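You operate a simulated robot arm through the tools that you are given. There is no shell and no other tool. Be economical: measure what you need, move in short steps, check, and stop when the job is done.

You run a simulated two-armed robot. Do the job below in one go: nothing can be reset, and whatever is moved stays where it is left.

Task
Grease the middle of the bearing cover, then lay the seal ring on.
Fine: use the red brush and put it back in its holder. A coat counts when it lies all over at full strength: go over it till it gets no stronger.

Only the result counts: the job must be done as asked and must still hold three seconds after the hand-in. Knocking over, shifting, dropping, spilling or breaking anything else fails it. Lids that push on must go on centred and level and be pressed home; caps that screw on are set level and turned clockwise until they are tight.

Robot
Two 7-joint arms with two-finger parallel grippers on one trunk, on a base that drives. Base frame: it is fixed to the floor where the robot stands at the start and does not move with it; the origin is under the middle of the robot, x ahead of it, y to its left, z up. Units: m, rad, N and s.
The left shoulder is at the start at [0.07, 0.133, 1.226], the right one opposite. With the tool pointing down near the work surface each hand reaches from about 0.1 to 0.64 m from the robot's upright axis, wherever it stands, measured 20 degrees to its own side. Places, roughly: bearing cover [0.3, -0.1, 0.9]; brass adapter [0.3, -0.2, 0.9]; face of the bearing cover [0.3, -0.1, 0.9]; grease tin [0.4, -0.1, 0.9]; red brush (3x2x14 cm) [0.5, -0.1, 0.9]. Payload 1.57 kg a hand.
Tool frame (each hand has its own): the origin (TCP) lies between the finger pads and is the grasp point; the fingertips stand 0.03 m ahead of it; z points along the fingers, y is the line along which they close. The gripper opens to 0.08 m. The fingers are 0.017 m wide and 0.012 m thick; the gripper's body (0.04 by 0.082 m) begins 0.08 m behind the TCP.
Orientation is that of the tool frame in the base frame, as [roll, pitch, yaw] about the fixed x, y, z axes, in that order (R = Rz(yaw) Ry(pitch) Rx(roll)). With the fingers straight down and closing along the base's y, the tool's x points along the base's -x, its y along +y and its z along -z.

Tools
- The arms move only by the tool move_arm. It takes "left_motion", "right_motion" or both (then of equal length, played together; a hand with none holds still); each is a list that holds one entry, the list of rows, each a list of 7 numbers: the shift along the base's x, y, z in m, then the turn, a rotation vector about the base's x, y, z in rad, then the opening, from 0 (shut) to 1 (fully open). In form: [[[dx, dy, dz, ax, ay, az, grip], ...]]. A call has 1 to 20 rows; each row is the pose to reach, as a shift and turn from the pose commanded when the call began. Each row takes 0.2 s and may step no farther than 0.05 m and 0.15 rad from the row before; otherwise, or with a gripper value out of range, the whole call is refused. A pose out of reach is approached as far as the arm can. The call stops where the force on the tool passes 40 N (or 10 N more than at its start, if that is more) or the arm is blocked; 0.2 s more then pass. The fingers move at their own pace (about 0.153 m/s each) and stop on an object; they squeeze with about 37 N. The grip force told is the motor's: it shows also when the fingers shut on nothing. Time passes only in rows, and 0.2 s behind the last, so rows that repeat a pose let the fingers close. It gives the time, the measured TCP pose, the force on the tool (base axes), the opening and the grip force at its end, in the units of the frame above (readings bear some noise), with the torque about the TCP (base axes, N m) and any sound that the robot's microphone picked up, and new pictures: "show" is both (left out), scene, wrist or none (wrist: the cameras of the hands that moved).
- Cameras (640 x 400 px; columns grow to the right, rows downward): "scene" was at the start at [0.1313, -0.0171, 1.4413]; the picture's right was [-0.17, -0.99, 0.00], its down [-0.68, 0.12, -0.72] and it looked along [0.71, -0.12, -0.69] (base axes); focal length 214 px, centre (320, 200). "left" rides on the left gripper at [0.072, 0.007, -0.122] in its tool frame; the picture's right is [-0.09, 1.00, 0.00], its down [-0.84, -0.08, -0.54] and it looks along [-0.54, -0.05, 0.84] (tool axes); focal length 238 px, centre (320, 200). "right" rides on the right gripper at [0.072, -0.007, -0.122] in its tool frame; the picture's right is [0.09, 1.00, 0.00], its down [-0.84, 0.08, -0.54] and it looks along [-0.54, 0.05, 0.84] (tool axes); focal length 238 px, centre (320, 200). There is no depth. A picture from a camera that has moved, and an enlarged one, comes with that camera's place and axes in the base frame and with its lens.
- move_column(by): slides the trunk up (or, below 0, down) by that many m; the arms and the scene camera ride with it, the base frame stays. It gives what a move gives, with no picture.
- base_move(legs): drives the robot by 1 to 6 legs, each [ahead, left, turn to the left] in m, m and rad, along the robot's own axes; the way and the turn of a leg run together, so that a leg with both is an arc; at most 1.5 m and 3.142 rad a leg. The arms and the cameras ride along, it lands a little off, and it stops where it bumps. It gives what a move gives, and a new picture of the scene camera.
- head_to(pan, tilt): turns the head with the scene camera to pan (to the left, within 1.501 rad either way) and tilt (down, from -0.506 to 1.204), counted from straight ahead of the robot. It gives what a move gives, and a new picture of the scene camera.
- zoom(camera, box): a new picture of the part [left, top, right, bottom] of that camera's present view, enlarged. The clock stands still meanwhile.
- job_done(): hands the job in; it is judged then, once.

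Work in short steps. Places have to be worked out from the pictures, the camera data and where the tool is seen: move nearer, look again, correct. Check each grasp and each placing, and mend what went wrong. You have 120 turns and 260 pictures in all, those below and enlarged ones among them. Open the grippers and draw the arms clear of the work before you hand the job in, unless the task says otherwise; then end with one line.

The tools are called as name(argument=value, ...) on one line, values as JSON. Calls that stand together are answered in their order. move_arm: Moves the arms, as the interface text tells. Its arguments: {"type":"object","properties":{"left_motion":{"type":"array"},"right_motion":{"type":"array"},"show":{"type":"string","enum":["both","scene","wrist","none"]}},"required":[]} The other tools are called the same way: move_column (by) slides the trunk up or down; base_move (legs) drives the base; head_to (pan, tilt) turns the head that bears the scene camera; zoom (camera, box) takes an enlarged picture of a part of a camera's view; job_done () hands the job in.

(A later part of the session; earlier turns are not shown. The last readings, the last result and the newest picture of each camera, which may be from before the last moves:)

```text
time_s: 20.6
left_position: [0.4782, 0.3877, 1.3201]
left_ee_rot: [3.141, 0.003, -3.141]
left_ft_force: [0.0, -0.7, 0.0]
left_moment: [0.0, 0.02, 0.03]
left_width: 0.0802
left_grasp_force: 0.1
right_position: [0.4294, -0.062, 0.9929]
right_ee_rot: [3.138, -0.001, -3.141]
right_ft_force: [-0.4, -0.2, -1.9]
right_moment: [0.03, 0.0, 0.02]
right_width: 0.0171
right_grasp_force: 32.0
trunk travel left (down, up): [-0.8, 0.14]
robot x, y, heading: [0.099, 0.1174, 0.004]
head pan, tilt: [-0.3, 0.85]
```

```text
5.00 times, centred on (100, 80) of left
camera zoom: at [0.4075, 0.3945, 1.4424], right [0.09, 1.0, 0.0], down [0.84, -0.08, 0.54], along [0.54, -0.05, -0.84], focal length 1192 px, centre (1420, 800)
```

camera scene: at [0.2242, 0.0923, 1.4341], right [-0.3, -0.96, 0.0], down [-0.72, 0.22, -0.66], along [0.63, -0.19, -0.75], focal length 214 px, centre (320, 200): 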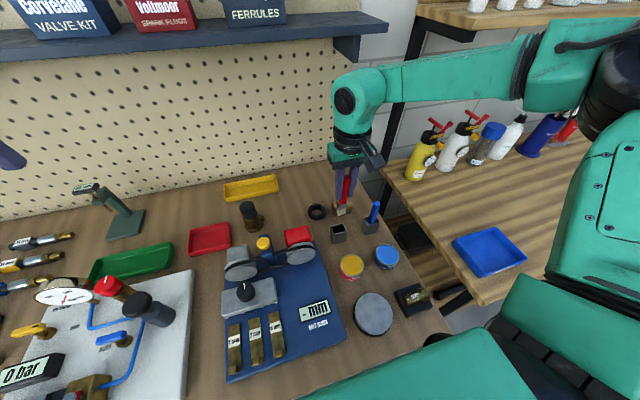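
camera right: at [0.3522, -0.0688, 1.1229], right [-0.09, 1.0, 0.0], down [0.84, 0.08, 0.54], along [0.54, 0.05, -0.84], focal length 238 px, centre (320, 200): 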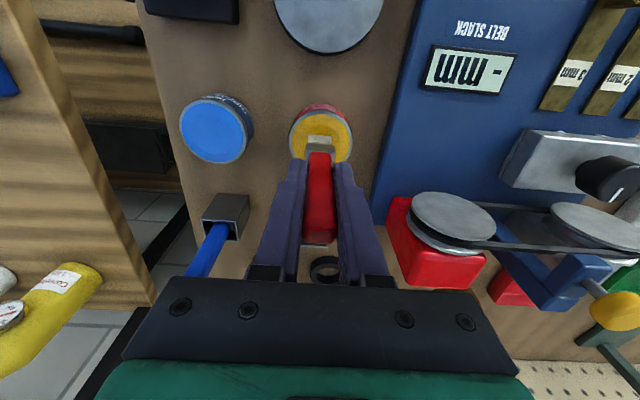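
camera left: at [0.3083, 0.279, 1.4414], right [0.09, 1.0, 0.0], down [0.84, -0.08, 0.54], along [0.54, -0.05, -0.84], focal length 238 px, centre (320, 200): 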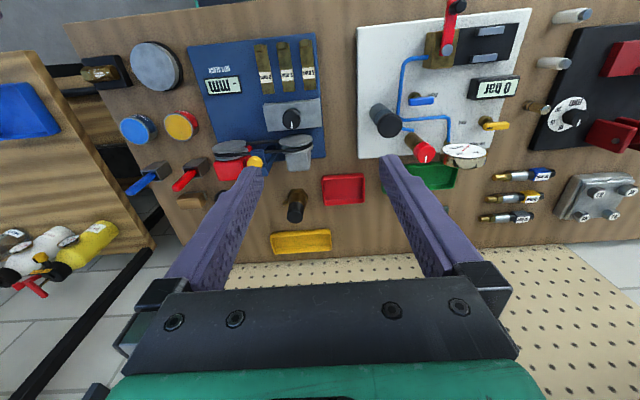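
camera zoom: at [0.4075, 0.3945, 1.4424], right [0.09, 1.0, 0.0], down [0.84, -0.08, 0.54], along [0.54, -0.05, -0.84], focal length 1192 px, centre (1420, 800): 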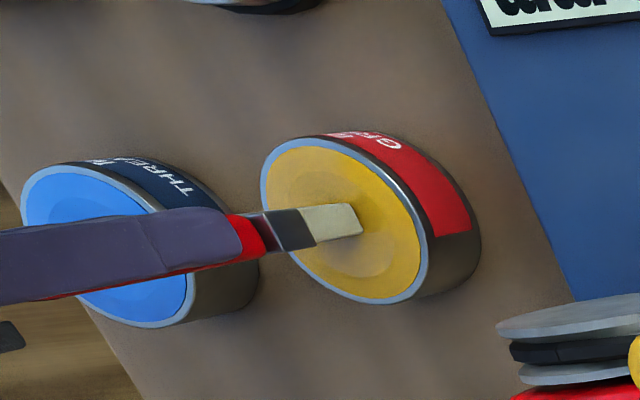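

Lift 40 mm and inspect the bristles.

move_arm(right_motion=[[[0, 0, -0.002, 0, 0, 0, 0], [0, 0, -0.002, 0, 0, 0, 0], [0, 0, 0.02, 0, 0, 0, 0], [0, 0, 0.05, 0, 0, 0, 0]]], show="none")

zoom(camera="left", box=[40, 40, 140, 120])

zoom(camera="scene", box=[330, 200, 410, 290])

```text
time_s: 21.6
left_position: [0.4774, 0.388, 1.3208]
left_ee_rot: [3.141, 0.004, -3.141]
left_ft_force: [-1.3, 0.7, 0.9]
left_moment: [0.01, 0.03, -0.01]
left_width: 0.0799
left_grasp_force: 0.0
right_position: [0.4244, -0.0638, 1.0456]
right_ee_rot: [3.136, 0.001, -3.141]
right_ft_force: [-0.6, 1.2, -0.3]
right_moment: [0.02, -0.04, 0.01]
right_width: 0.0172
right_grasp_force: 32.8
trunk travel left (down, up): [-0.8, 0.14]
robot x, y, heading: [0.0977, 0.1183, 0.002]
head pan, tilt: [-0.3, 0.85]
```

```text
5.00 times, centred on (90, 80) of left
camera zoom: at [0.4052, 0.3938, 1.443], right [0.09, 1.0, 0.0], down [0.84, -0.08, 0.54], along [0.54, -0.05, -0.84], focal length 1192 px, centre (1470, 800)
```

zoom: 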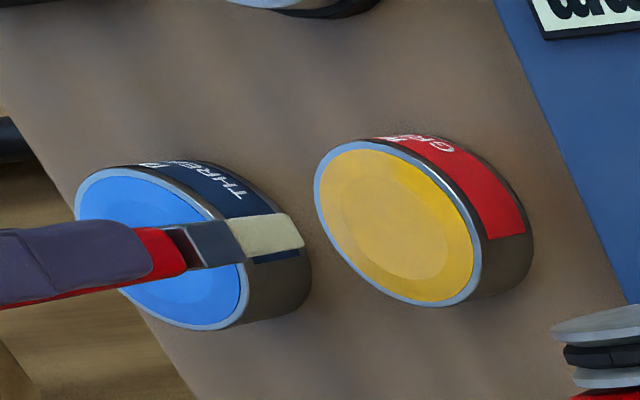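

```text
4.44 times, centred on (370, 245) of scene
camera zoom: at [0.2219, 0.0924, 1.4342], right [-0.3, -0.96, 0.0], down [-0.72, 0.22, -0.66], along [0.63, -0.19, -0.75], focal length 953 px, centre (98, 0)
```

zoom: 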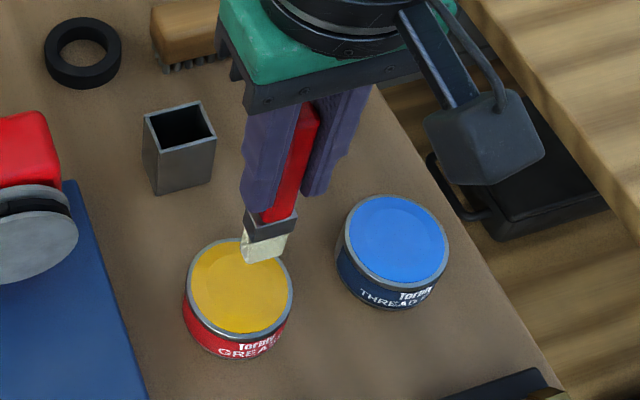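

Bristles look greased. Move over the cover centre with the tip still clear.

move_arm(right_motion=[[[-0.04, 0, 0, 0, 0, 0, 0], [-0.08, 0, 0, 0, 0, 0, 0], [-0.116, 0, 0, 0, 0, 0, 0], [-0.116, 0, -0.025, 0, 0, 0, 0], [-0.116, 0, -0.025, 0, 0, 0, 0]]], show="both")

zoom(camera="left", box=[0, 0, 150, 120])

zoom(camera="scene", box=[330, 250, 430, 350])

```text
time_s: 22.8
left_position: [0.479, 0.3872, 1.3207]
left_ee_rot: [3.141, 0.001, 3.141]
left_ft_force: [-0.8, 0.7, -0.5]
left_moment: [0.01, 0.0, -0.01]
left_width: 0.08
left_grasp_force: 0.1
right_position: [0.3453, -0.0631, 1.0453]
right_ee_rot: [3.139, 0.002, 3.141]
right_ft_force: [-0.7, -0.9, -0.8]
right_moment: [0.0, 0.0, 0.01]
right_width: 0.0169
right_grasp_force: 31.7
right hand out of reach, approached as far as the arm can: row 3, 4, 5
trunk travel left (down, up): [-0.8, 0.14]
robot x, y, heading: [0.0987, 0.1194, 0.0]
head pan, tilt: [-0.3, 0.85]
camera scene: at [0.2228, 0.092, 1.4342], right [-0.3, -0.96, 0.0], down [-0.72, 0.22, -0.66], along [0.63, -0.19, -0.75], focal length 214 px, centre (320, 200)
camera right: at [0.2723, -0.0709, 1.1657], right [-0.09, 1.0, 0.0], down [0.84, 0.07, 0.54], along [0.54, 0.05, -0.84], focal length 238 px, centre (320, 200)
```

scene: 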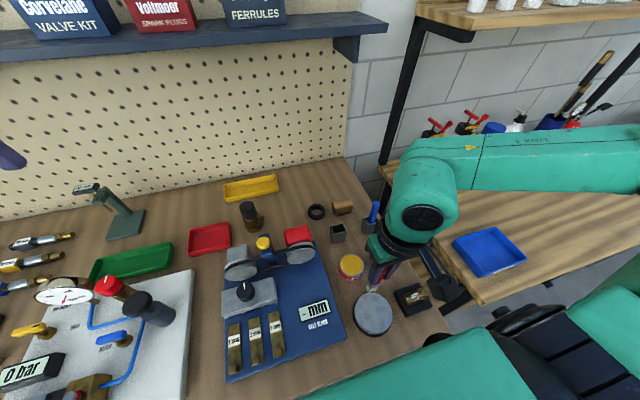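
right: 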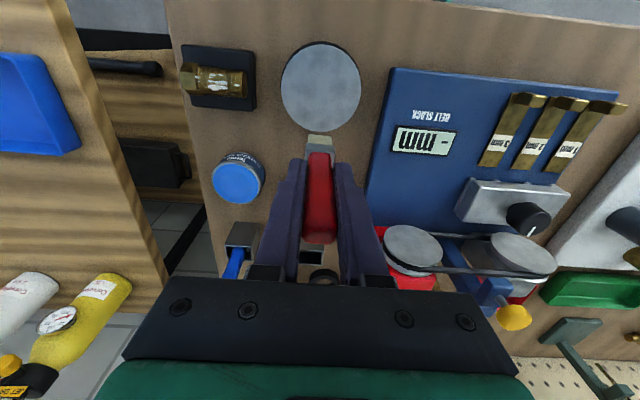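

```text
3.33 times, centred on (75, 60) of left
camera zoom: at [0.4061, 0.3934, 1.4429], right [0.09, 1.0, 0.0], down [0.84, -0.08, 0.54], along [0.54, -0.05, -0.84], focal length 794 px, centre (1137, 667)
```

zoom: 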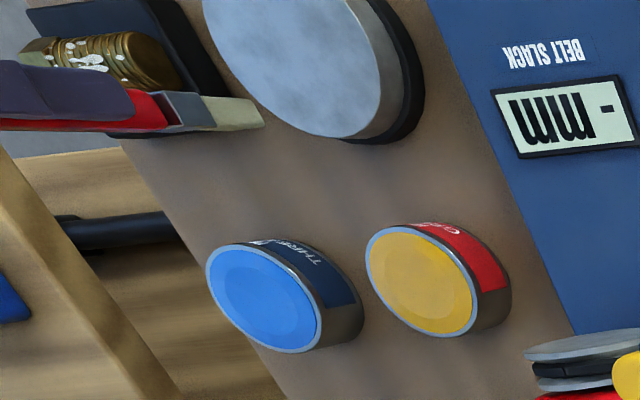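

```text
4.00 times, centred on (380, 300) of scene
camera zoom: at [0.2228, 0.092, 1.4342], right [-0.3, -0.96, 0.0], down [-0.72, 0.22, -0.66], along [0.63, -0.19, -0.75], focal length 858 px, centre (80, -200)
```

zoom: 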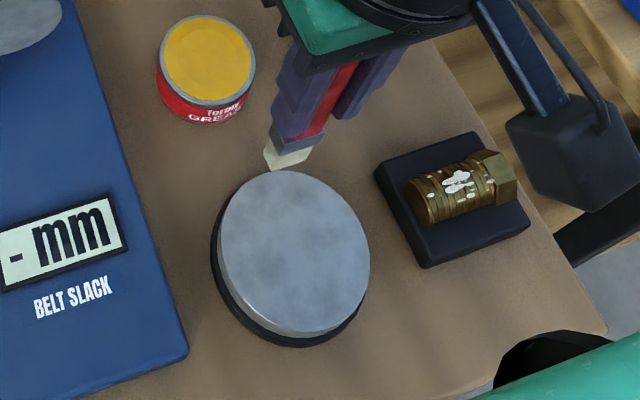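

The cover is now too near the robot for the arm, so I drive back 0.1 m with the brush held clear.

base_move(legs=[[-0.1, 0, 0]])

move_arm(right_motion=[[[0, 0, 0, 0, 0, 0, 0], [0, 0, 0, 0, 0, 0, 0]]], show="wrist")

zoom(camera="scene", box=[300, 210, 440, 330])

zoom(camera="left", box=[0, 0, 150, 120])

```text
time_s: 23.9
left_position: [0.3856, 0.388, 1.3184]
left_ee_rot: [3.139, -0.003, -3.137]
left_ft_force: [-0.7, -0.3, 0.0]
left_moment: [0.05, 0.01, 0.01]
left_width: 0.0802
left_grasp_force: 0.0
right_position: [0.2526, -0.0619, 1.0441]
right_ee_rot: [3.138, -0.001, -3.139]
right_ft_force: [0.7, 0.2, 0.4]
right_moment: [-0.01, -0.01, -0.01]
right_width: 0.0174
right_grasp_force: 32.2
trunk travel left (down, up): [-0.8, 0.14]
robot x, y, heading: [0.001, 0.1191, 0.006]
head pan, tilt: [-0.3, 0.85]
camera scene: at [0.131, 0.0927, 1.4337], right [-0.29, -0.96, 0.0], down [-0.72, 0.22, -0.66], along [0.63, -0.19, -0.75], focal length 214 px, centre (320, 200)
```

scene: 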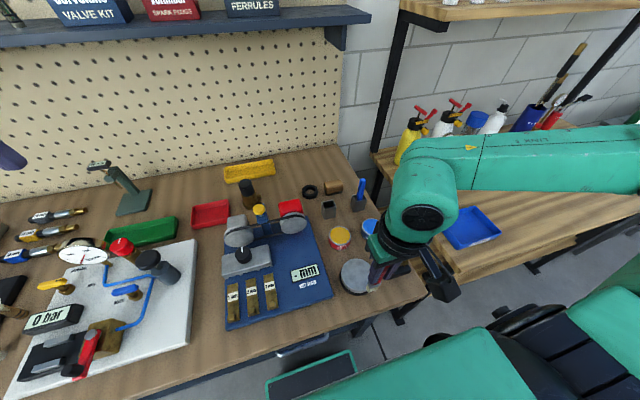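

```text
time_s: 24.5
left_position: [0.383, 0.388, 1.3191]
left_ee_rot: [3.141, 0.002, -3.139]
left_ft_force: [-0.5, 0.6, -0.4]
left_moment: [-0.02, -0.01, 0.01]
left_width: 0.0802
left_grasp_force: 0.0
right_position: [0.2512, -0.0619, 1.0439]
right_ee_rot: [3.136, 0.001, -3.137]
right_ft_force: [0.1, -0.3, -0.7]
right_moment: [-0.01, 0.01, 0.04]
right_width: 0.0171
right_grasp_force: 31.6
trunk travel left (down, up): [-0.8, 0.14]
robot x, y, heading: [0.0011, 0.1198, 0.003]
head pan, tilt: [-0.3, 0.85]
camera right: at [0.1784, -0.0702, 1.1653], right [-0.1, 1.0, 0.0], down [0.84, 0.08, 0.54], along [0.54, 0.06, -0.84], focal length 238 px, centre (320, 200)
```

right: 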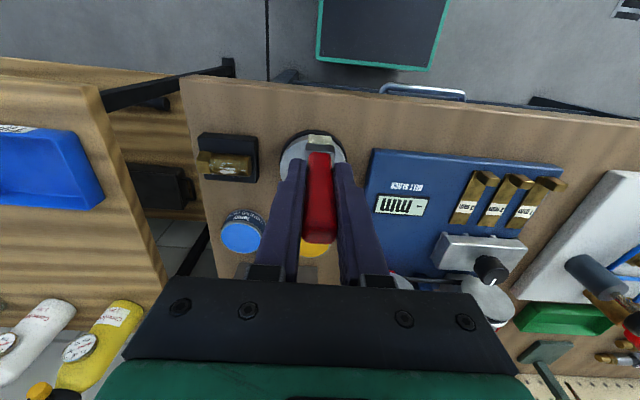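

```text
3.33 times, centred on (370, 270) of scene
camera zoom: at [0.1287, 0.0927, 1.4339], right [-0.29, -0.96, 0.0], down [-0.72, 0.22, -0.66], along [0.63, -0.19, -0.75], focal length 715 px, centre (153, -33)
```

zoom: 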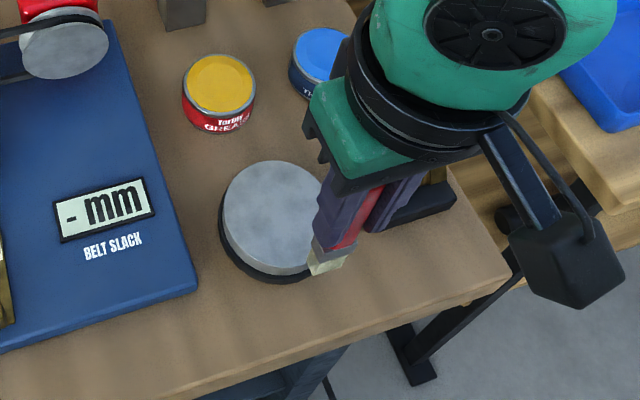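

```text
3.33 times, centred on (75, 60) of left
camera zoom: at [0.3111, 0.3948, 1.4419], right [0.09, 1.0, 0.0], down [0.84, -0.07, 0.54], along [0.54, -0.05, -0.84], focal length 794 px, centre (1137, 667)
```

zoom: 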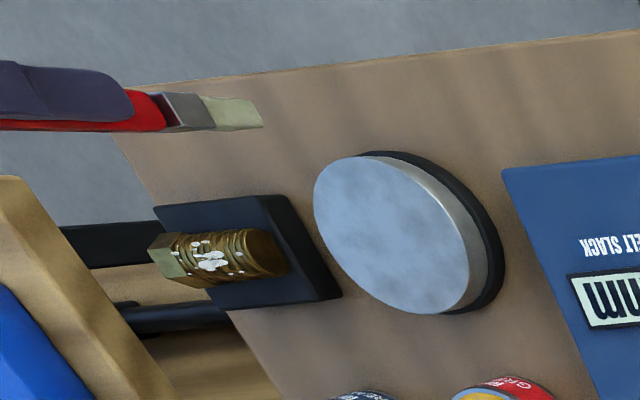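

Cover face centre is about (0.311, -0.062, 0.89). I bring the brush over it.

move_arm(right_motion=[[[0.02, 0, 0, 0, 0, 0, 0], [0.055, 0, 0, 0, 0, 0, 0], [0.055, 0, -0.02, 0, 0, 0, 0], [0.055, 0, -0.02, 0, 0, 0, 0]]], show="wrist")

zoom(camera="scene", box=[300, 230, 420, 310])

zoom(camera="left", box=[40, 20, 160, 100])

```text
time_s: 25.5
left_position: [0.381, 0.3884, 1.3195]
left_ee_rot: [-3.141, 0.001, -3.138]
left_ft_force: [0.0, -0.5, -0.4]
left_moment: [0.01, -0.03, 0.0]
left_width: 0.0799
left_grasp_force: 0.1
right_position: [0.3043, -0.0613, 1.0238]
right_ee_rot: [3.138, 0.001, -3.138]
right_ft_force: [0.6, 0.1, 0.2]
right_moment: [-0.01, 0.0, 0.0]
right_width: 0.0171
right_grasp_force: 32.2
trunk travel left (down, up): [-0.8, 0.14]
robot x, y, heading: [0.0008, 0.12, 0.001]
head pan, tilt: [-0.3, 0.85]
camera right: at [0.2306, -0.0704, 1.1449], right [-0.1, 1.0, 0.0], down [0.84, 0.08, 0.54], along [0.54, 0.06, -0.84], focal length 238 px, centre (320, 200)
```

right: 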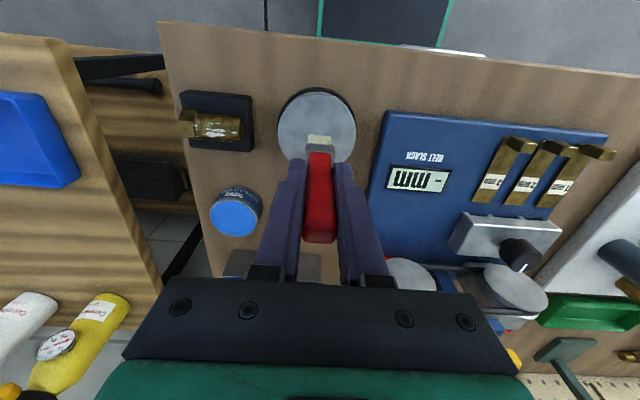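

```text
5.00 times, centred on (360, 270) of scene
camera zoom: at [0.1262, 0.0923, 1.4342], right [-0.29, -0.96, 0.0], down [-0.72, 0.22, -0.66], along [0.63, -0.19, -0.75], focal length 1072 px, centre (120, -150)
```

zoom: 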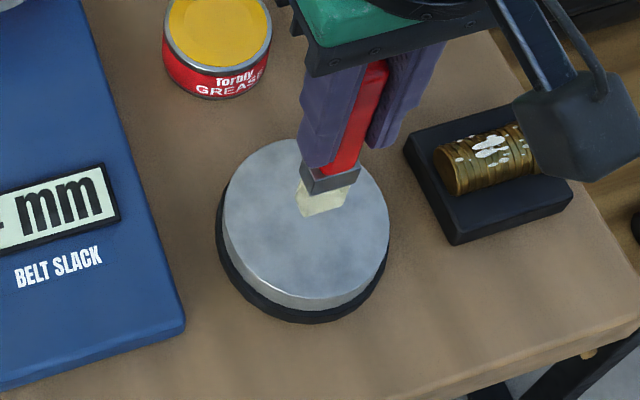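

```text
5.00 times, centred on (100, 60) of left
camera zoom: at [0.3086, 0.3945, 1.4426], right [0.09, 1.0, 0.0], down [0.84, -0.07, 0.54], along [0.54, -0.05, -0.84], focal length 1192 px, centre (1420, 900)
```

zoom: 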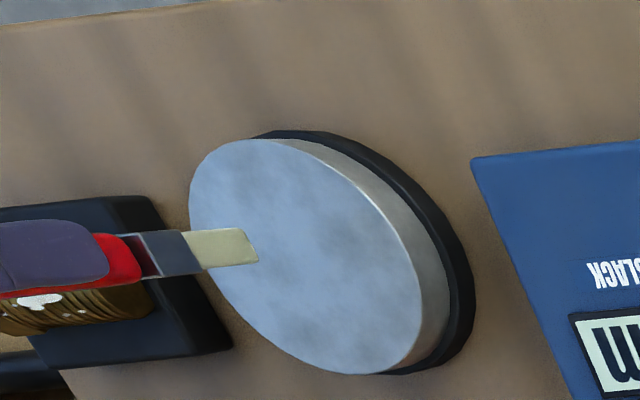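

Brush lands nearly centred; I shift +4 mm x, +1 mm y and descend gently.

move_arm(right_motion=[[[0.004, 0.001, -0.006, 0, 0, 0, 0], [0.004, 0.001, -0.012, 0, 0, 0, 0], [0.004, 0.001, -0.018, 0, 0, 0, 0], [0.004, 0.001, -0.022, 0, 0, 0, 0], [0.004, 0.001, -0.022, 0, 0, 0, 0]]], show="none")

zoom(camera="left", box=[40, 20, 160, 100])

```text
time_s: 26.7
left_position: [0.3814, 0.3887, 1.3198]
left_ee_rot: [-3.142, 0.001, -3.138]
left_ft_force: [0.7, -0.4, 0.4]
left_moment: [0.01, 0.01, -0.03]
left_width: 0.0802
left_grasp_force: 0.1
right_position: [0.3066, -0.0627, 1.0029]
right_ee_rot: [3.139, -0.001, -3.138]
right_ft_force: [-1.3, -0.1, -0.7]
right_moment: [-0.03, 0.0, 0.02]
right_width: 0.0172
right_grasp_force: 32.1
trunk travel left (down, up): [-0.8, 0.14]
robot x, y, heading: [0.0048, 0.1189, 0.004]
head pan, tilt: [-0.3, 0.85]
```

```text
5.00 times, centred on (100, 60) of left
camera zoom: at [0.3092, 0.3948, 1.4424], right [0.09, 1.0, 0.0], down [0.84, -0.07, 0.54], along [0.54, -0.05, -0.84], focal length 1192 px, centre (1420, 900)
```

zoom: 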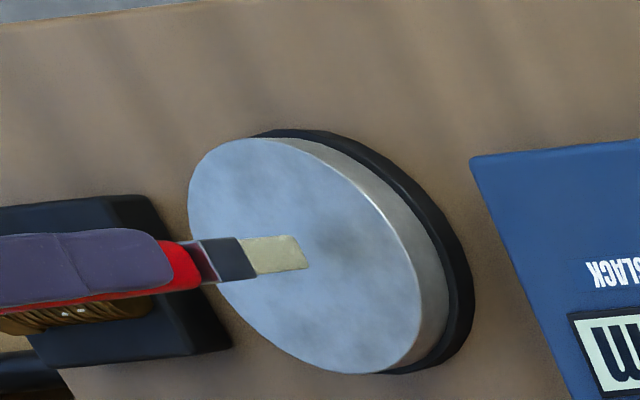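

Still just above. Go down further in 2–3 mm steps.

move_arm(right_motion=[[[0, 0, -0.003, 0, 0, 0, 0], [0, 0, -0.006, 0, 0, 0, 0], [0, 0, -0.006, 0, 0, 0, 0]]], show="none")

zoom(camera="left", box=[40, 20, 160, 100])

```text
time_s: 27.5
left_position: [0.3816, 0.3883, 1.321]
left_ee_rot: [3.14, 0.001, -3.138]
left_ft_force: [-0.2, -0.2, -0.3]
left_moment: [-0.02, -0.01, 0.01]
left_width: 0.0802
left_grasp_force: 0.1
right_position: [0.3075, -0.059, 0.996]
right_ee_rot: [3.137, 0.001, -3.138]
right_ft_force: [0.8, 0.3, -0.5]
right_moment: [0.0, -0.03, 0.01]
right_width: 0.0169
right_grasp_force: 31.7
trunk travel left (down, up): [-0.8, 0.14]
robot x, y, heading: [-0.0018, 0.1173, 0.005]
head pan, tilt: [-0.3, 0.85]
```

```text
5.00 times, centred on (100, 60) of left
camera zoom: at [0.3092, 0.3947, 1.4424], right [0.09, 1.0, 0.0], down [0.84, -0.07, 0.54], along [0.54, -0.05, -0.84], focal length 1192 px, centre (1420, 900)
```

zoom: 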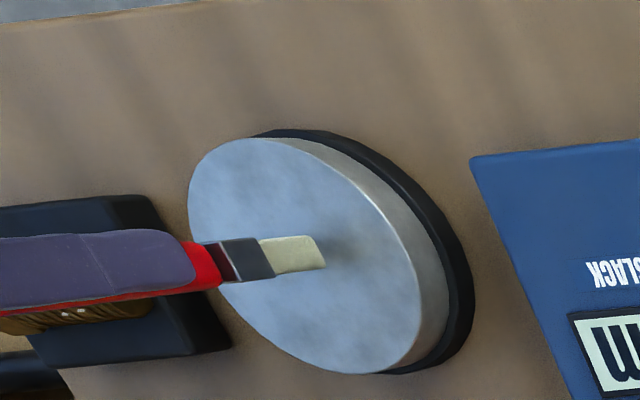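

No contact yet, continue down in small steps.

move_arm(right_motion=[[[0, -0.001, -0.003, 0, 0, 0, 0], [0, -0.001, -0.006, 0, 0, 0, 0], [0, -0.001, -0.006, 0, 0, 0, 0]]], show="none")

zoom(camera="left", box=[40, 20, 160, 100])

```text
time_s: 28.3
left_position: [0.3824, 0.3885, 1.32]
left_ee_rot: [-3.141, 0.0, -3.137]
left_ft_force: [0.6, -0.2, 0.6]
left_moment: [0.0, -0.02, 0.0]
left_width: 0.0801
left_grasp_force: 0.0
right_position: [0.3086, -0.061, 0.9901]
right_ee_rot: [3.136, 0.004, -3.137]
right_ft_force: [0.7, 0.8, -0.2]
right_moment: [-0.03, 0.02, -0.01]
right_width: 0.0172
right_grasp_force: 32.0
trunk travel left (down, up): [-0.8, 0.14]
robot x, y, heading: [-0.0009, 0.1154, 0.002]
head pan, tilt: [-0.3, 0.85]
```

```text
5.00 times, centred on (100, 60) of left
camera zoom: at [0.3093, 0.3948, 1.4424], right [0.09, 1.0, 0.0], down [0.84, -0.07, 0.54], along [0.54, -0.05, -0.84], focal length 1192 px, centre (1420, 900)
```

zoom: 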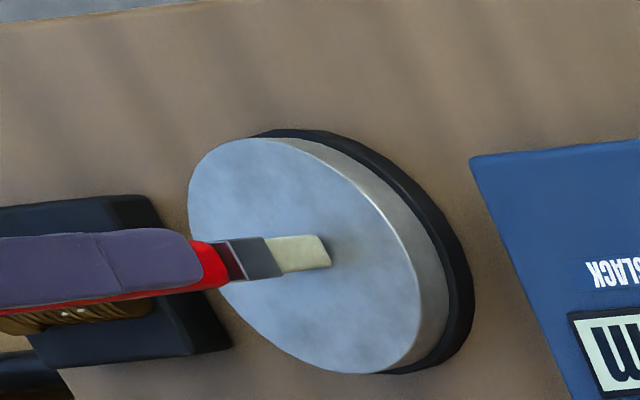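

Shadow is almost touching. Down a few mm more.

move_arm(right_motion=[[[0, 0, -0.002, 0, 0, 0, 0], [0, 0, -0.004, 0, 0, 0, 0], [0, 0, -0.004, 0, 0, 0, 0]]], show="none")

zoom(camera="left", box=[40, 20, 160, 100])

```text
time_s: 29.1
left_position: [0.3809, 0.3884, 1.3205]
left_ee_rot: [-3.141, 0.001, -3.138]
left_ft_force: [-0.2, 0.2, -0.2]
left_moment: [-0.01, 0.0, 0.02]
left_width: 0.0801
left_grasp_force: 0.0
right_position: [0.3093, -0.0618, 0.988]
right_ee_rot: [3.138, 0.004, -3.138]
right_ft_force: [0.5, -3.2, 17.6]
right_moment: [-0.34, -0.09, 0.01]
right_width: 0.017
right_grasp_force: 32.7
trunk travel left (down, up): [-0.8, 0.14]
robot x, y, heading: [0.0027, 0.1172, 0.003]
head pan, tilt: [-0.3, 0.85]
```

```text
5.00 times, centred on (100, 60) of left
camera zoom: at [0.3075, 0.395, 1.443], right [0.09, 1.0, 0.0], down [0.84, -0.07, 0.54], along [0.54, -0.05, -0.84], focal length 1192 px, centre (1420, 900)
```

zoom: 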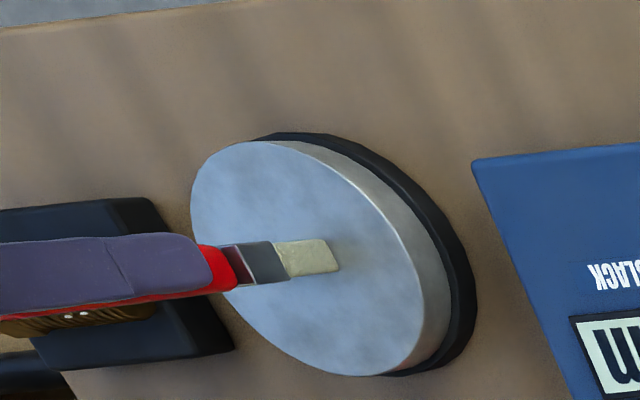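

Contact (17.6 N). I ease 2 mm to light pressure and make a small stroke to see whether grease transfers.

move_arm(right_motion=[[[0, 0, 0.002, 0, 0, 0, 0], [0.008, 0, 0.002, 0, 0, 0, 0], [0, 0, 0.002, 0, 0, 0, 0], [-0.008, 0, 0.002, 0, 0, 0, 0], [-0.014, 0, 0.002, 0, 0, 0, 0]]], show="none")

zoom(camera="left", box=[40, 20, 160, 100])

zoom(camera="scene", box=[300, 230, 420, 310])

```text
time_s: 30.3
left_position: [0.381, 0.3886, 1.3204]
left_ee_rot: [-3.141, 0.001, -3.138]
left_ft_force: [-0.1, -0.1, -1.1]
left_moment: [0.01, -0.02, -0.02]
left_width: 0.0799
left_grasp_force: 0.1
right_position: [0.2939, -0.0623, 0.9894]
right_ee_rot: [3.138, 0.002, -3.139]
right_ft_force: [0.8, 0.3, -0.4]
right_moment: [0.04, -0.01, -0.04]
right_width: 0.0171
right_grasp_force: 32.1
trunk travel left (down, up): [-0.8, 0.14]
robot x, y, heading: [0.0042, 0.1187, 0.003]
head pan, tilt: [-0.3, 0.85]
```

```text
5.00 times, centred on (100, 60) of left
camera zoom: at [0.3092, 0.3947, 1.4424], right [0.09, 1.0, 0.0], down [0.84, -0.07, 0.54], along [0.54, -0.05, -0.84], focal length 1192 px, centre (1420, 900)
```

zoom: 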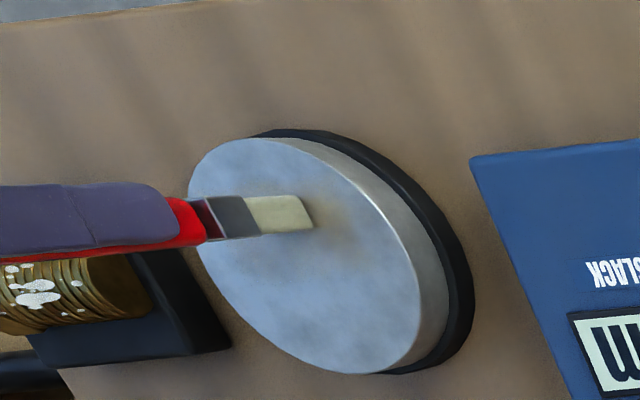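

```text
5.00 times, centred on (360, 270) of scene
camera zoom: at [0.1269, 0.0926, 1.4341], right [-0.29, -0.96, 0.0], down [-0.72, 0.22, -0.66], along [0.63, -0.19, -0.75], focal length 1072 px, centre (120, -150)
```

zoom: 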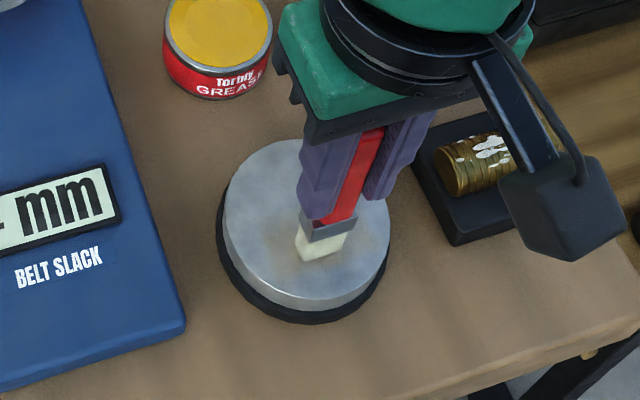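

A faint tint may be showing. I stroke across more, pressing slightly more, then lift and inspect.

move_arm(right_motion=[[[0, 0, -0.001, 0, 0, 0, 0], [0.01, 0, -0.001, 0, 0, 0, 0], [0.02, 0, -0.001, 0, 0, 0, 0], [0.028, 0, -0.001, 0, 0, 0, 0], [0.02, 0, -0.001, 0, 0, 0, 0], [0.01, 0, -0.001, 0, 0, 0, 0], [0, 0, -0.001, 0, 0, 0, 0], [0.01, 0, -0.001, 0, 0, 0, 0], [0.02, 0, -0.001, 0, 0, 0, 0], [0.028, 0, -0.001, 0, 0, 0, 0], [0.028, 0, 0.03, 0, 0, 0, 0], [0.06, 0, 0.06, 0, 0, 0, 0]]], show="wrist")

zoom(camera="left", box=[70, 30, 140, 100])

zoom(camera="scene", box=[330, 250, 390, 300])

```text
time_s: 32.9
left_position: [0.3812, 0.3895, 1.3189]
left_ee_rot: [-3.14, 0.0, -3.137]
left_ft_force: [-0.7, 0.3, 0.1]
left_moment: [0.01, -0.03, 0.01]
left_width: 0.08
left_grasp_force: 0.0
right_position: [0.3557, -0.0592, 1.0502]
right_ee_rot: [3.138, 0.001, -3.137]
right_ft_force: [-0.3, -0.1, 0.1]
right_moment: [-0.03, 0.02, -0.04]
right_width: 0.0169
right_grasp_force: 31.9
trunk travel left (down, up): [-0.8, 0.14]
robot x, y, heading: [0.0035, 0.1193, 0.011]
head pan, tilt: [-0.3, 0.85]
camera right: at [0.284, -0.0677, 1.1716], right [-0.1, 1.0, 0.0], down [0.84, 0.08, 0.54], along [0.54, 0.05, -0.84], focal length 238 px, centre (320, 200)
```

right: 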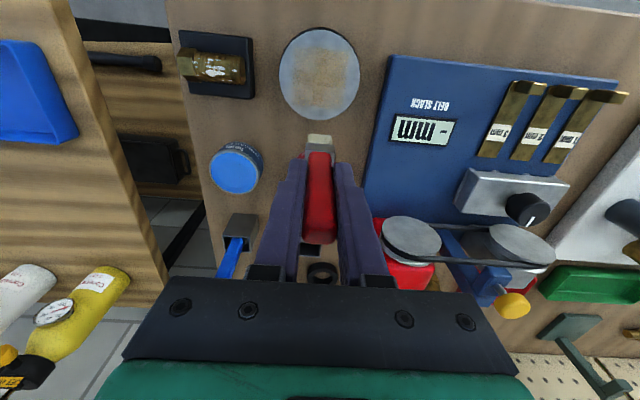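

```text
5.71 times, centred on (105, 65) of left
camera zoom: at [0.3087, 0.3961, 1.4421], right [0.09, 1.0, 0.0], down [0.84, -0.07, 0.54], along [0.54, -0.05, -0.84], focal length 1362 px, centre (1549, 971)
```

zoom: 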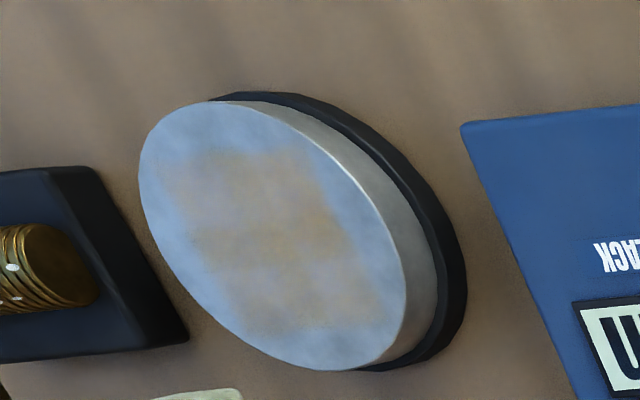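

```text
8.00 times, centred on (360, 275) of scene
camera zoom: at [0.1264, 0.0939, 1.434], right [-0.29, -0.96, 0.0], down [-0.72, 0.22, -0.66], along [0.63, -0.19, -0.75], focal length 1716 px, centre (0, -400)
```

zoom: 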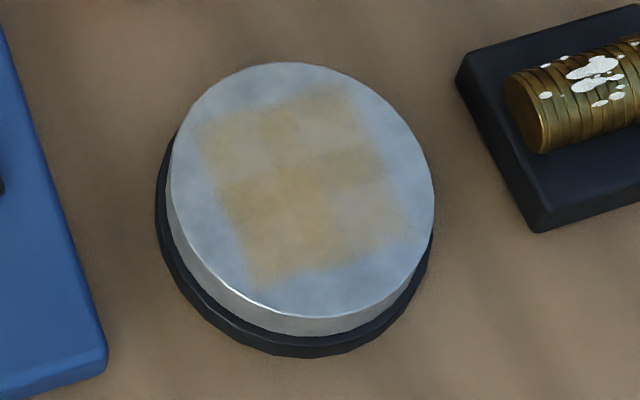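

Grease is going on: a patch about 47 mm square in the middle shows as blocks of uneven strength. I go over it in a raster with small y offsets.

move_arm(right_motion=[[[-0.046, 0, -0.03, 0, 0, 0, 0], [-0.046, 0, -0.061, 0, 0, 0, 0], [-0.046, -0.01, -0.061, 0, 0, 0, 0], [-0.032, -0.01, -0.061, 0, 0, 0, 0], [-0.046, -0.01, -0.061, 0, 0, 0, 0], [-0.06, -0.01, -0.061, 0, 0, 0, 0], [-0.06, 0, -0.061, 0, 0, 0, 0], [-0.06, 0.01, -0.061, 0, 0, 0, 0], [-0.046, 0.01, -0.061, 0, 0, 0, 0], [-0.032, 0.01, -0.061, 0, 0, 0, 0], [-0.032, 0, -0.061, 0, 0, 0, 0], [-0.032, -0.01, -0.061, 0, 0, 0, 0], [-0.046, -0.01, -0.061, 0, 0, 0, 0], [-0.06, -0.01, -0.061, 0, 0, 0, 0], [-0.06, 0.01, -0.061, 0, 0, 0, 0], [-0.046, 0.01, -0.061, 0, 0, 0, 0], [-0.032, 0.01, -0.061, 0, 0, 0, 0], [-0.032, 0, -0.061, 0, 0, 0, 0], [-0.02, 0, -0.03, 0, 0, 0, 0], [0, 0, 0, 0, 0, 0, 0]]], show="none")

zoom(camera="right", box=[260, 10, 380, 140])

zoom(camera="scene", box=[330, 250, 390, 300])

```text
refused: row 1 steps farther than a row can; nothing moved
```

```text
3.08 times, centred on (320, 75) of right
camera zoom: at [0.284, -0.0677, 1.1716], right [-0.1, 1.0, 0.0], down [0.84, 0.08, 0.54], along [0.54, 0.05, -0.84], focal length 733 px, centre (320, 585)
```

zoom: 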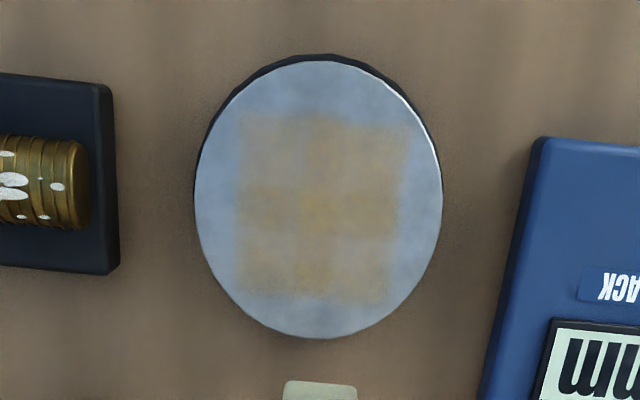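

```text
8.00 times, centred on (360, 275) of scene
camera zoom: at [0.1264, 0.0939, 1.434], right [-0.29, -0.96, 0.0], down [-0.72, 0.22, -0.66], along [0.63, -0.19, -0.75], focal length 1716 px, centre (0, -400)
```

zoom: 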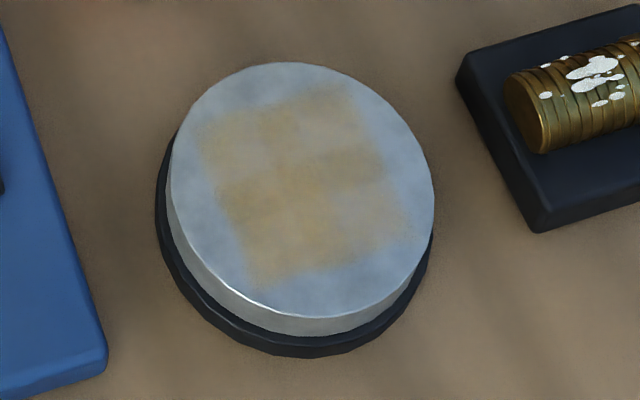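

The 3x3 block patch is clearly seen, with the middle row and column strongest. I fix the row sizes and raster.

move_arm(right_motion=[[[-0.03, 0, -0.03, 0, 0, 0, 0], [-0.046, 0, -0.061, 0, 0, 0, 0], [-0.046, -0.01, -0.061, 0, 0, 0, 0], [-0.032, -0.01, -0.061, 0, 0, 0, 0], [-0.046, -0.01, -0.061, 0, 0, 0, 0], [-0.06, -0.01, -0.061, 0, 0, 0, 0], [-0.06, 0, -0.061, 0, 0, 0, 0], [-0.06, 0.01, -0.061, 0, 0, 0, 0], [-0.046, 0.01, -0.061, 0, 0, 0, 0], [-0.032, 0.01, -0.061, 0, 0, 0, 0], [-0.032, 0, -0.061, 0, 0, 0, 0], [-0.032, -0.01, -0.061, 0, 0, 0, 0], [-0.046, -0.01, -0.061, 0, 0, 0, 0], [-0.06, -0.01, -0.061, 0, 0, 0, 0], [-0.06, 0.01, -0.061, 0, 0, 0, 0], [-0.046, 0.01, -0.061, 0, 0, 0, 0], [-0.032, 0.01, -0.061, 0, 0, 0, 0], [-0.032, 0, -0.061, 0, 0, 0, 0], [-0.02, 0, -0.03, 0, 0, 0, 0], [0, 0, 0, 0, 0, 0, 0]]], show="none")

zoom(camera="right", box=[260, 10, 380, 140])

zoom(camera="scene", box=[330, 250, 390, 300])

```text
time_s: 37.1
left_position: [0.3822, 0.3887, 1.3194]
left_ee_rot: [-3.141, -0.001, -3.139]
left_ft_force: [0.9, -0.3, -1.7]
left_moment: [-0.02, 0.0, -0.01]
left_width: 0.08
left_grasp_force: 0.1
right_position: [0.3535, -0.0611, 1.0472]
right_ee_rot: [3.14, 0.0, -3.139]
right_ft_force: [0.4, 0.2, -0.5]
right_moment: [-0.01, 0.02, 0.04]
right_width: 0.0174
right_grasp_force: 31.8
trunk travel left (down, up): [-0.8, 0.14]
robot x, y, heading: [-0.0005, 0.1155, 0.001]
head pan, tilt: [-0.3, 0.85]
```

```text
3.08 times, centred on (320, 75) of right
camera zoom: at [0.2809, -0.0707, 1.1675], right [-0.1, 1.0, 0.0], down [0.84, 0.08, 0.54], along [0.54, 0.06, -0.84], focal length 733 px, centre (320, 585)
```

zoom: 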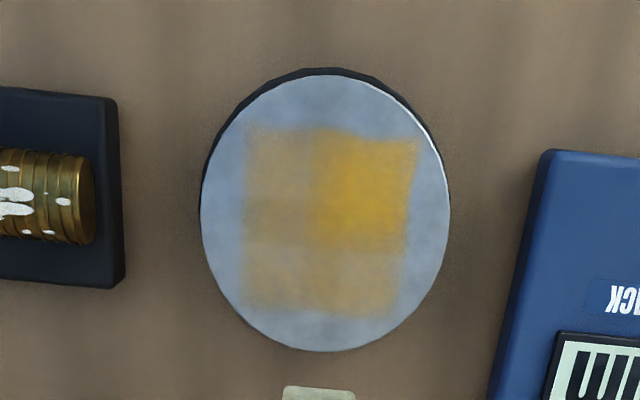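

```text
8.00 times, centred on (360, 275) of scene
camera zoom: at [0.1273, 0.0934, 1.434], right [-0.29, -0.96, 0.0], down [-0.72, 0.22, -0.66], along [0.63, -0.19, -0.75], focal length 1716 px, centre (0, -400)
```

zoom: 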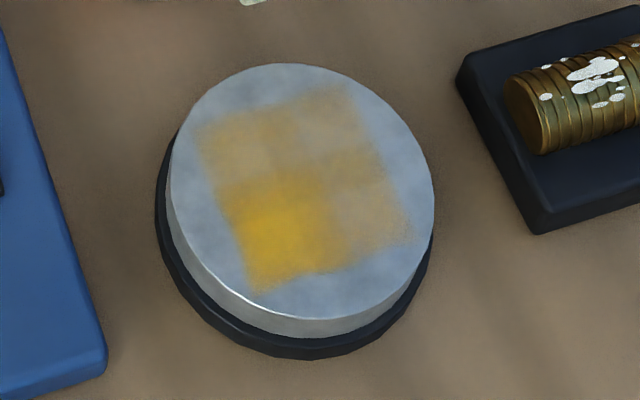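

The near-left quadrant is strong now; the -y side and far side are weaker. I raster those with slightly more pressure.

move_arm(right_motion=[[[-0.025, -0.006, -0.03, 0, 0, 0, 0], [-0.03, -0.012, -0.062, 0, 0, 0, 0], [-0.045, -0.012, -0.0625, 0, 0, 0, 0], [-0.06, -0.012, -0.0625, 0, 0, 0, 0], [-0.045, -0.012, -0.0625, 0, 0, 0, 0], [-0.03, -0.012, -0.0625, 0, 0, 0, 0], [-0.03, 0, -0.0625, 0, 0, 0, 0], [-0.03, 0.011, -0.0625, 0, 0, 0, 0], [-0.03, 0, -0.0625, 0, 0, 0, 0], [-0.03, -0.012, -0.0625, 0, 0, 0, 0], [-0.045, -0.014, -0.0625, 0, 0, 0, 0], [-0.06, -0.014, -0.0625, 0, 0, 0, 0], [-0.045, -0.014, -0.0625, 0, 0, 0, 0], [-0.028, -0.012, -0.0625, 0, 0, 0, 0], [-0.028, 0, -0.0625, 0, 0, 0, 0], [-0.028, 0.011, -0.0625, 0, 0, 0, 0], [-0.028, 0, -0.0625, 0, 0, 0, 0], [-0.045, 0, -0.0625, 0, 0, 0, 0], [-0.03, 0, -0.03, 0, 0, 0, 0], [0, 0, 0, 0, 0, 0, 0]]], show="none")

zoom(camera="right", box=[260, 10, 380, 140])

zoom(camera="scene", box=[330, 250, 390, 300])

```text
time_s: 38.0
left_position: [0.3793, 0.3891, 1.3209]
left_ee_rot: [-3.14, 0.003, -3.137]
left_ft_force: [0.6, 0.2, 0.0]
left_moment: [0.03, -0.04, 0.03]
left_width: 0.08
left_grasp_force: 0.1
right_position: [0.3062, -0.0705, 0.9876]
right_ee_rot: [3.132, 0.019, -3.137]
right_ft_force: [-0.7, 2.2, 18.3]
right_moment: [0.18, -0.02, 0.01]
right_width: 0.0172
right_grasp_force: 32.8
trunk travel left (down, up): [-0.8, 0.14]
robot x, y, heading: [0.0009, 0.1176, 0.007]
head pan, tilt: [-0.3, 0.85]
stopped in row 4 (right hand): the force on the tool passed its limit at 43 N (the readings are from after the stop); the commanded pose is now the measured one
```

```text
3.08 times, centred on (320, 75) of right
camera zoom: at [0.2322, -0.0802, 1.1076], right [-0.1, 1.0, 0.01], down [0.83, 0.08, 0.56], along [0.56, 0.06, -0.83], focal length 733 px, centre (320, 585)
```

zoom: 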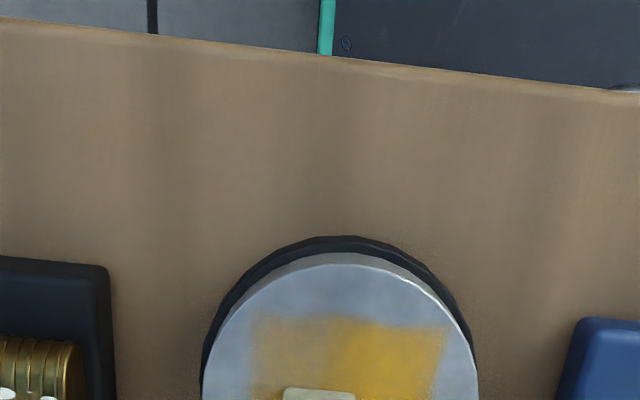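

```text
8.00 times, centred on (360, 275) of scene
camera zoom: at [0.1239, 0.0938, 1.4344], right [-0.29, -0.96, 0.0], down [-0.72, 0.22, -0.66], along [0.63, -0.19, -0.75], focal length 1716 px, centre (0, -400)
```

zoom: 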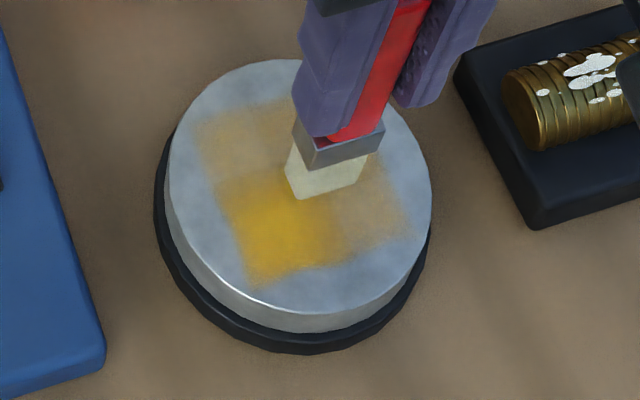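

Pressed too hard and stopped at 43 N. I lift off a little, correct the slight tilt, and check the pose.

move_arm(right_motion=[[[0, 0, 0.01, -0.006, 0.018, 0, 0], [0.003, 0.008, 0.012, -0.006, 0.018, 0, 0], [0.003, 0.008, 0.012, -0.006, 0.018, 0, 0]]], show="none")

zoom(camera="left", box=[40, 20, 160, 100])

```text
time_s: 38.9
left_position: [0.3818, 0.3882, 1.3188]
left_ee_rot: [-3.141, 0.002, -3.139]
left_ft_force: [-0.9, 0.0, -0.2]
left_moment: [0.01, 0.0, -0.01]
left_width: 0.0798
left_grasp_force: 0.0
right_position: [0.3108, -0.0658, 0.9974]
right_ee_rot: [3.139, -0.003, -3.136]
right_ft_force: [0.0, -0.2, -0.4]
right_moment: [0.0, 0.01, 0.0]
right_width: 0.0169
right_grasp_force: 32.0
trunk travel left (down, up): [-0.8, 0.14]
robot x, y, heading: [0.0011, 0.1143, 0.005]
head pan, tilt: [-0.3, 0.85]
```

```text
5.00 times, centred on (100, 60) of left
camera zoom: at [0.3095, 0.3946, 1.4423], right [0.09, 1.0, 0.0], down [0.84, -0.07, 0.54], along [0.54, -0.05, -0.84], focal length 1192 px, centre (1420, 900)
```

zoom: 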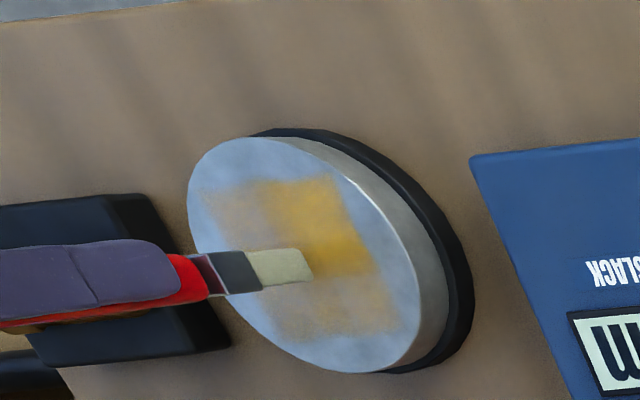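

Descend at the far right corner of the patch to find light contact again.

move_arm(right_motion=[[[0.012, -0.008, -0.004, 0, 0, 0, 0], [0.012, -0.008, -0.008, 0, 0, 0, 0], [0.012, -0.008, -0.01, 0, 0, 0, 0], [0.012, -0.008, -0.01, 0, 0, 0, 0]]], show="none")

```text
time_s: 39.9
left_position: [0.3807, 0.3874, 1.3207]
left_ee_rot: [-3.141, 0.002, -3.139]
left_ft_force: [-0.5, 0.5, -0.2]
left_moment: [0.02, 0.01, 0.03]
left_width: 0.0801
left_grasp_force: 0.0
right_position: [0.3244, -0.0718, 0.9879]
right_ee_rot: [3.139, -0.005, -3.134]
right_ft_force: [0.3, -1.1, 6.3]
right_moment: [-0.08, 0.0, 0.01]
right_width: 0.017
right_grasp_force: 31.6
trunk travel left (down, up): [-0.8, 0.14]
robot x, y, heading: [0.0002, 0.1183, 0.006]
head pan, tilt: [-0.3, 0.85]
```

6 N contact, good. Now raster over the whole patch at this height.

move_arm(right_motion=[[[-0.01, -0.002, 0, 0, 0, 0, 0], [-0.02, -0.002, 0, 0, 0, 0, 0], [-0.03, -0.002, 0, 0, 0, 0, 0], [-0.02, -0.002, 0, 0, 0, 0, 0], [-0.01, -0.002, 0, 0, 0, 0, 0], [0.002, -0.002, 0, 0, 0, 0, 0], [0.002, 0.01, 0, 0, 0, 0, 0], [0.002, 0.02, 0, 0, 0, 0, 0], [0.002, 0.01, 0, 0, 0, 0, 0], [0.002, -0.002, 0, 0, 0, 0, 0], [-0.01, -0.002, 0, 0, 0, 0, 0], [-0.02, -0.002, 0, 0, 0, 0, 0], [-0.03, -0.002, 0, 0, 0, 0, 0], [-0.03, 0.008, 0, 0, 0, 0, 0], [-0.015, 0.008, 0, 0, 0, 0, 0], [0, 0.008, 0, 0, 0, 0, 0], [0.002, 0.018, 0, 0, 0, 0, 0], [-0.01, 0.018, 0, 0, 0, 0, 0], [0.01, 0.01, 0.03, 0, 0, 0, 0], [0.03, 0.01, 0.06, 0, 0, 0, 0]]], show="none")

zoom(camera="right", box=[260, 10, 380, 140])

zoom(camera="scene", box=[330, 250, 390, 300])

```text
time_s: 44.0
left_position: [0.3836, 0.3899, 1.32]
left_ee_rot: [3.14, 0.0, -3.138]
left_ft_force: [0.3, 0.5, 0.0]
left_moment: [0.01, 0.0, -0.02]
left_width: 0.08
left_grasp_force: 0.0
right_position: [0.3548, -0.0624, 1.0484]
right_ee_rot: [-3.142, -0.005, -3.137]
right_ft_force: [-0.4, -0.6, -0.8]
right_moment: [0.02, -0.02, -0.02]
right_width: 0.0174
right_grasp_force: 31.7
trunk travel left (down, up): [-0.8, 0.14]
robot x, y, heading: [0.0013, 0.1183, 0.007]
head pan, tilt: [-0.3, 0.85]
```

```text
3.08 times, centred on (320, 75) of right
camera zoom: at [0.2827, -0.071, 1.17], right [-0.1, 1.0, 0.0], down [0.84, 0.08, 0.54], along [0.53, 0.05, -0.84], focal length 733 px, centre (320, 585)
```

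zoom: 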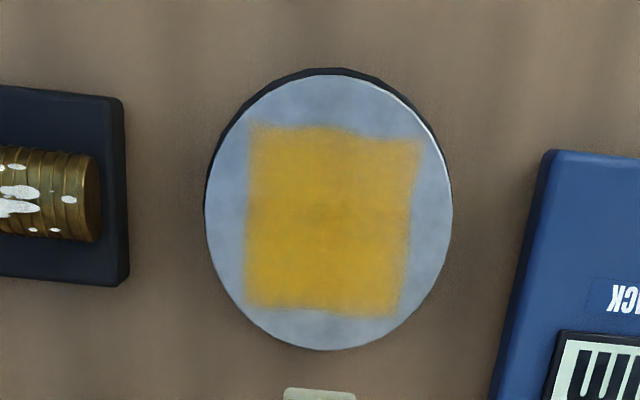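

```text
8.00 times, centred on (360, 275) of scene
camera zoom: at [0.128, 0.0936, 1.434], right [-0.29, -0.96, 0.0], down [-0.72, 0.22, -0.66], along [0.63, -0.19, -0.75], focal length 1716 px, centre (0, -400)
```

zoom: 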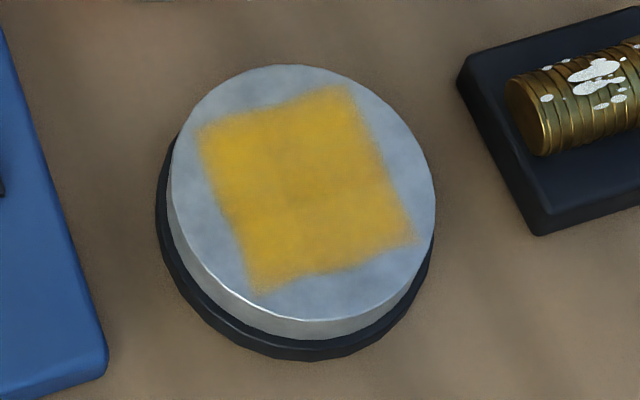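

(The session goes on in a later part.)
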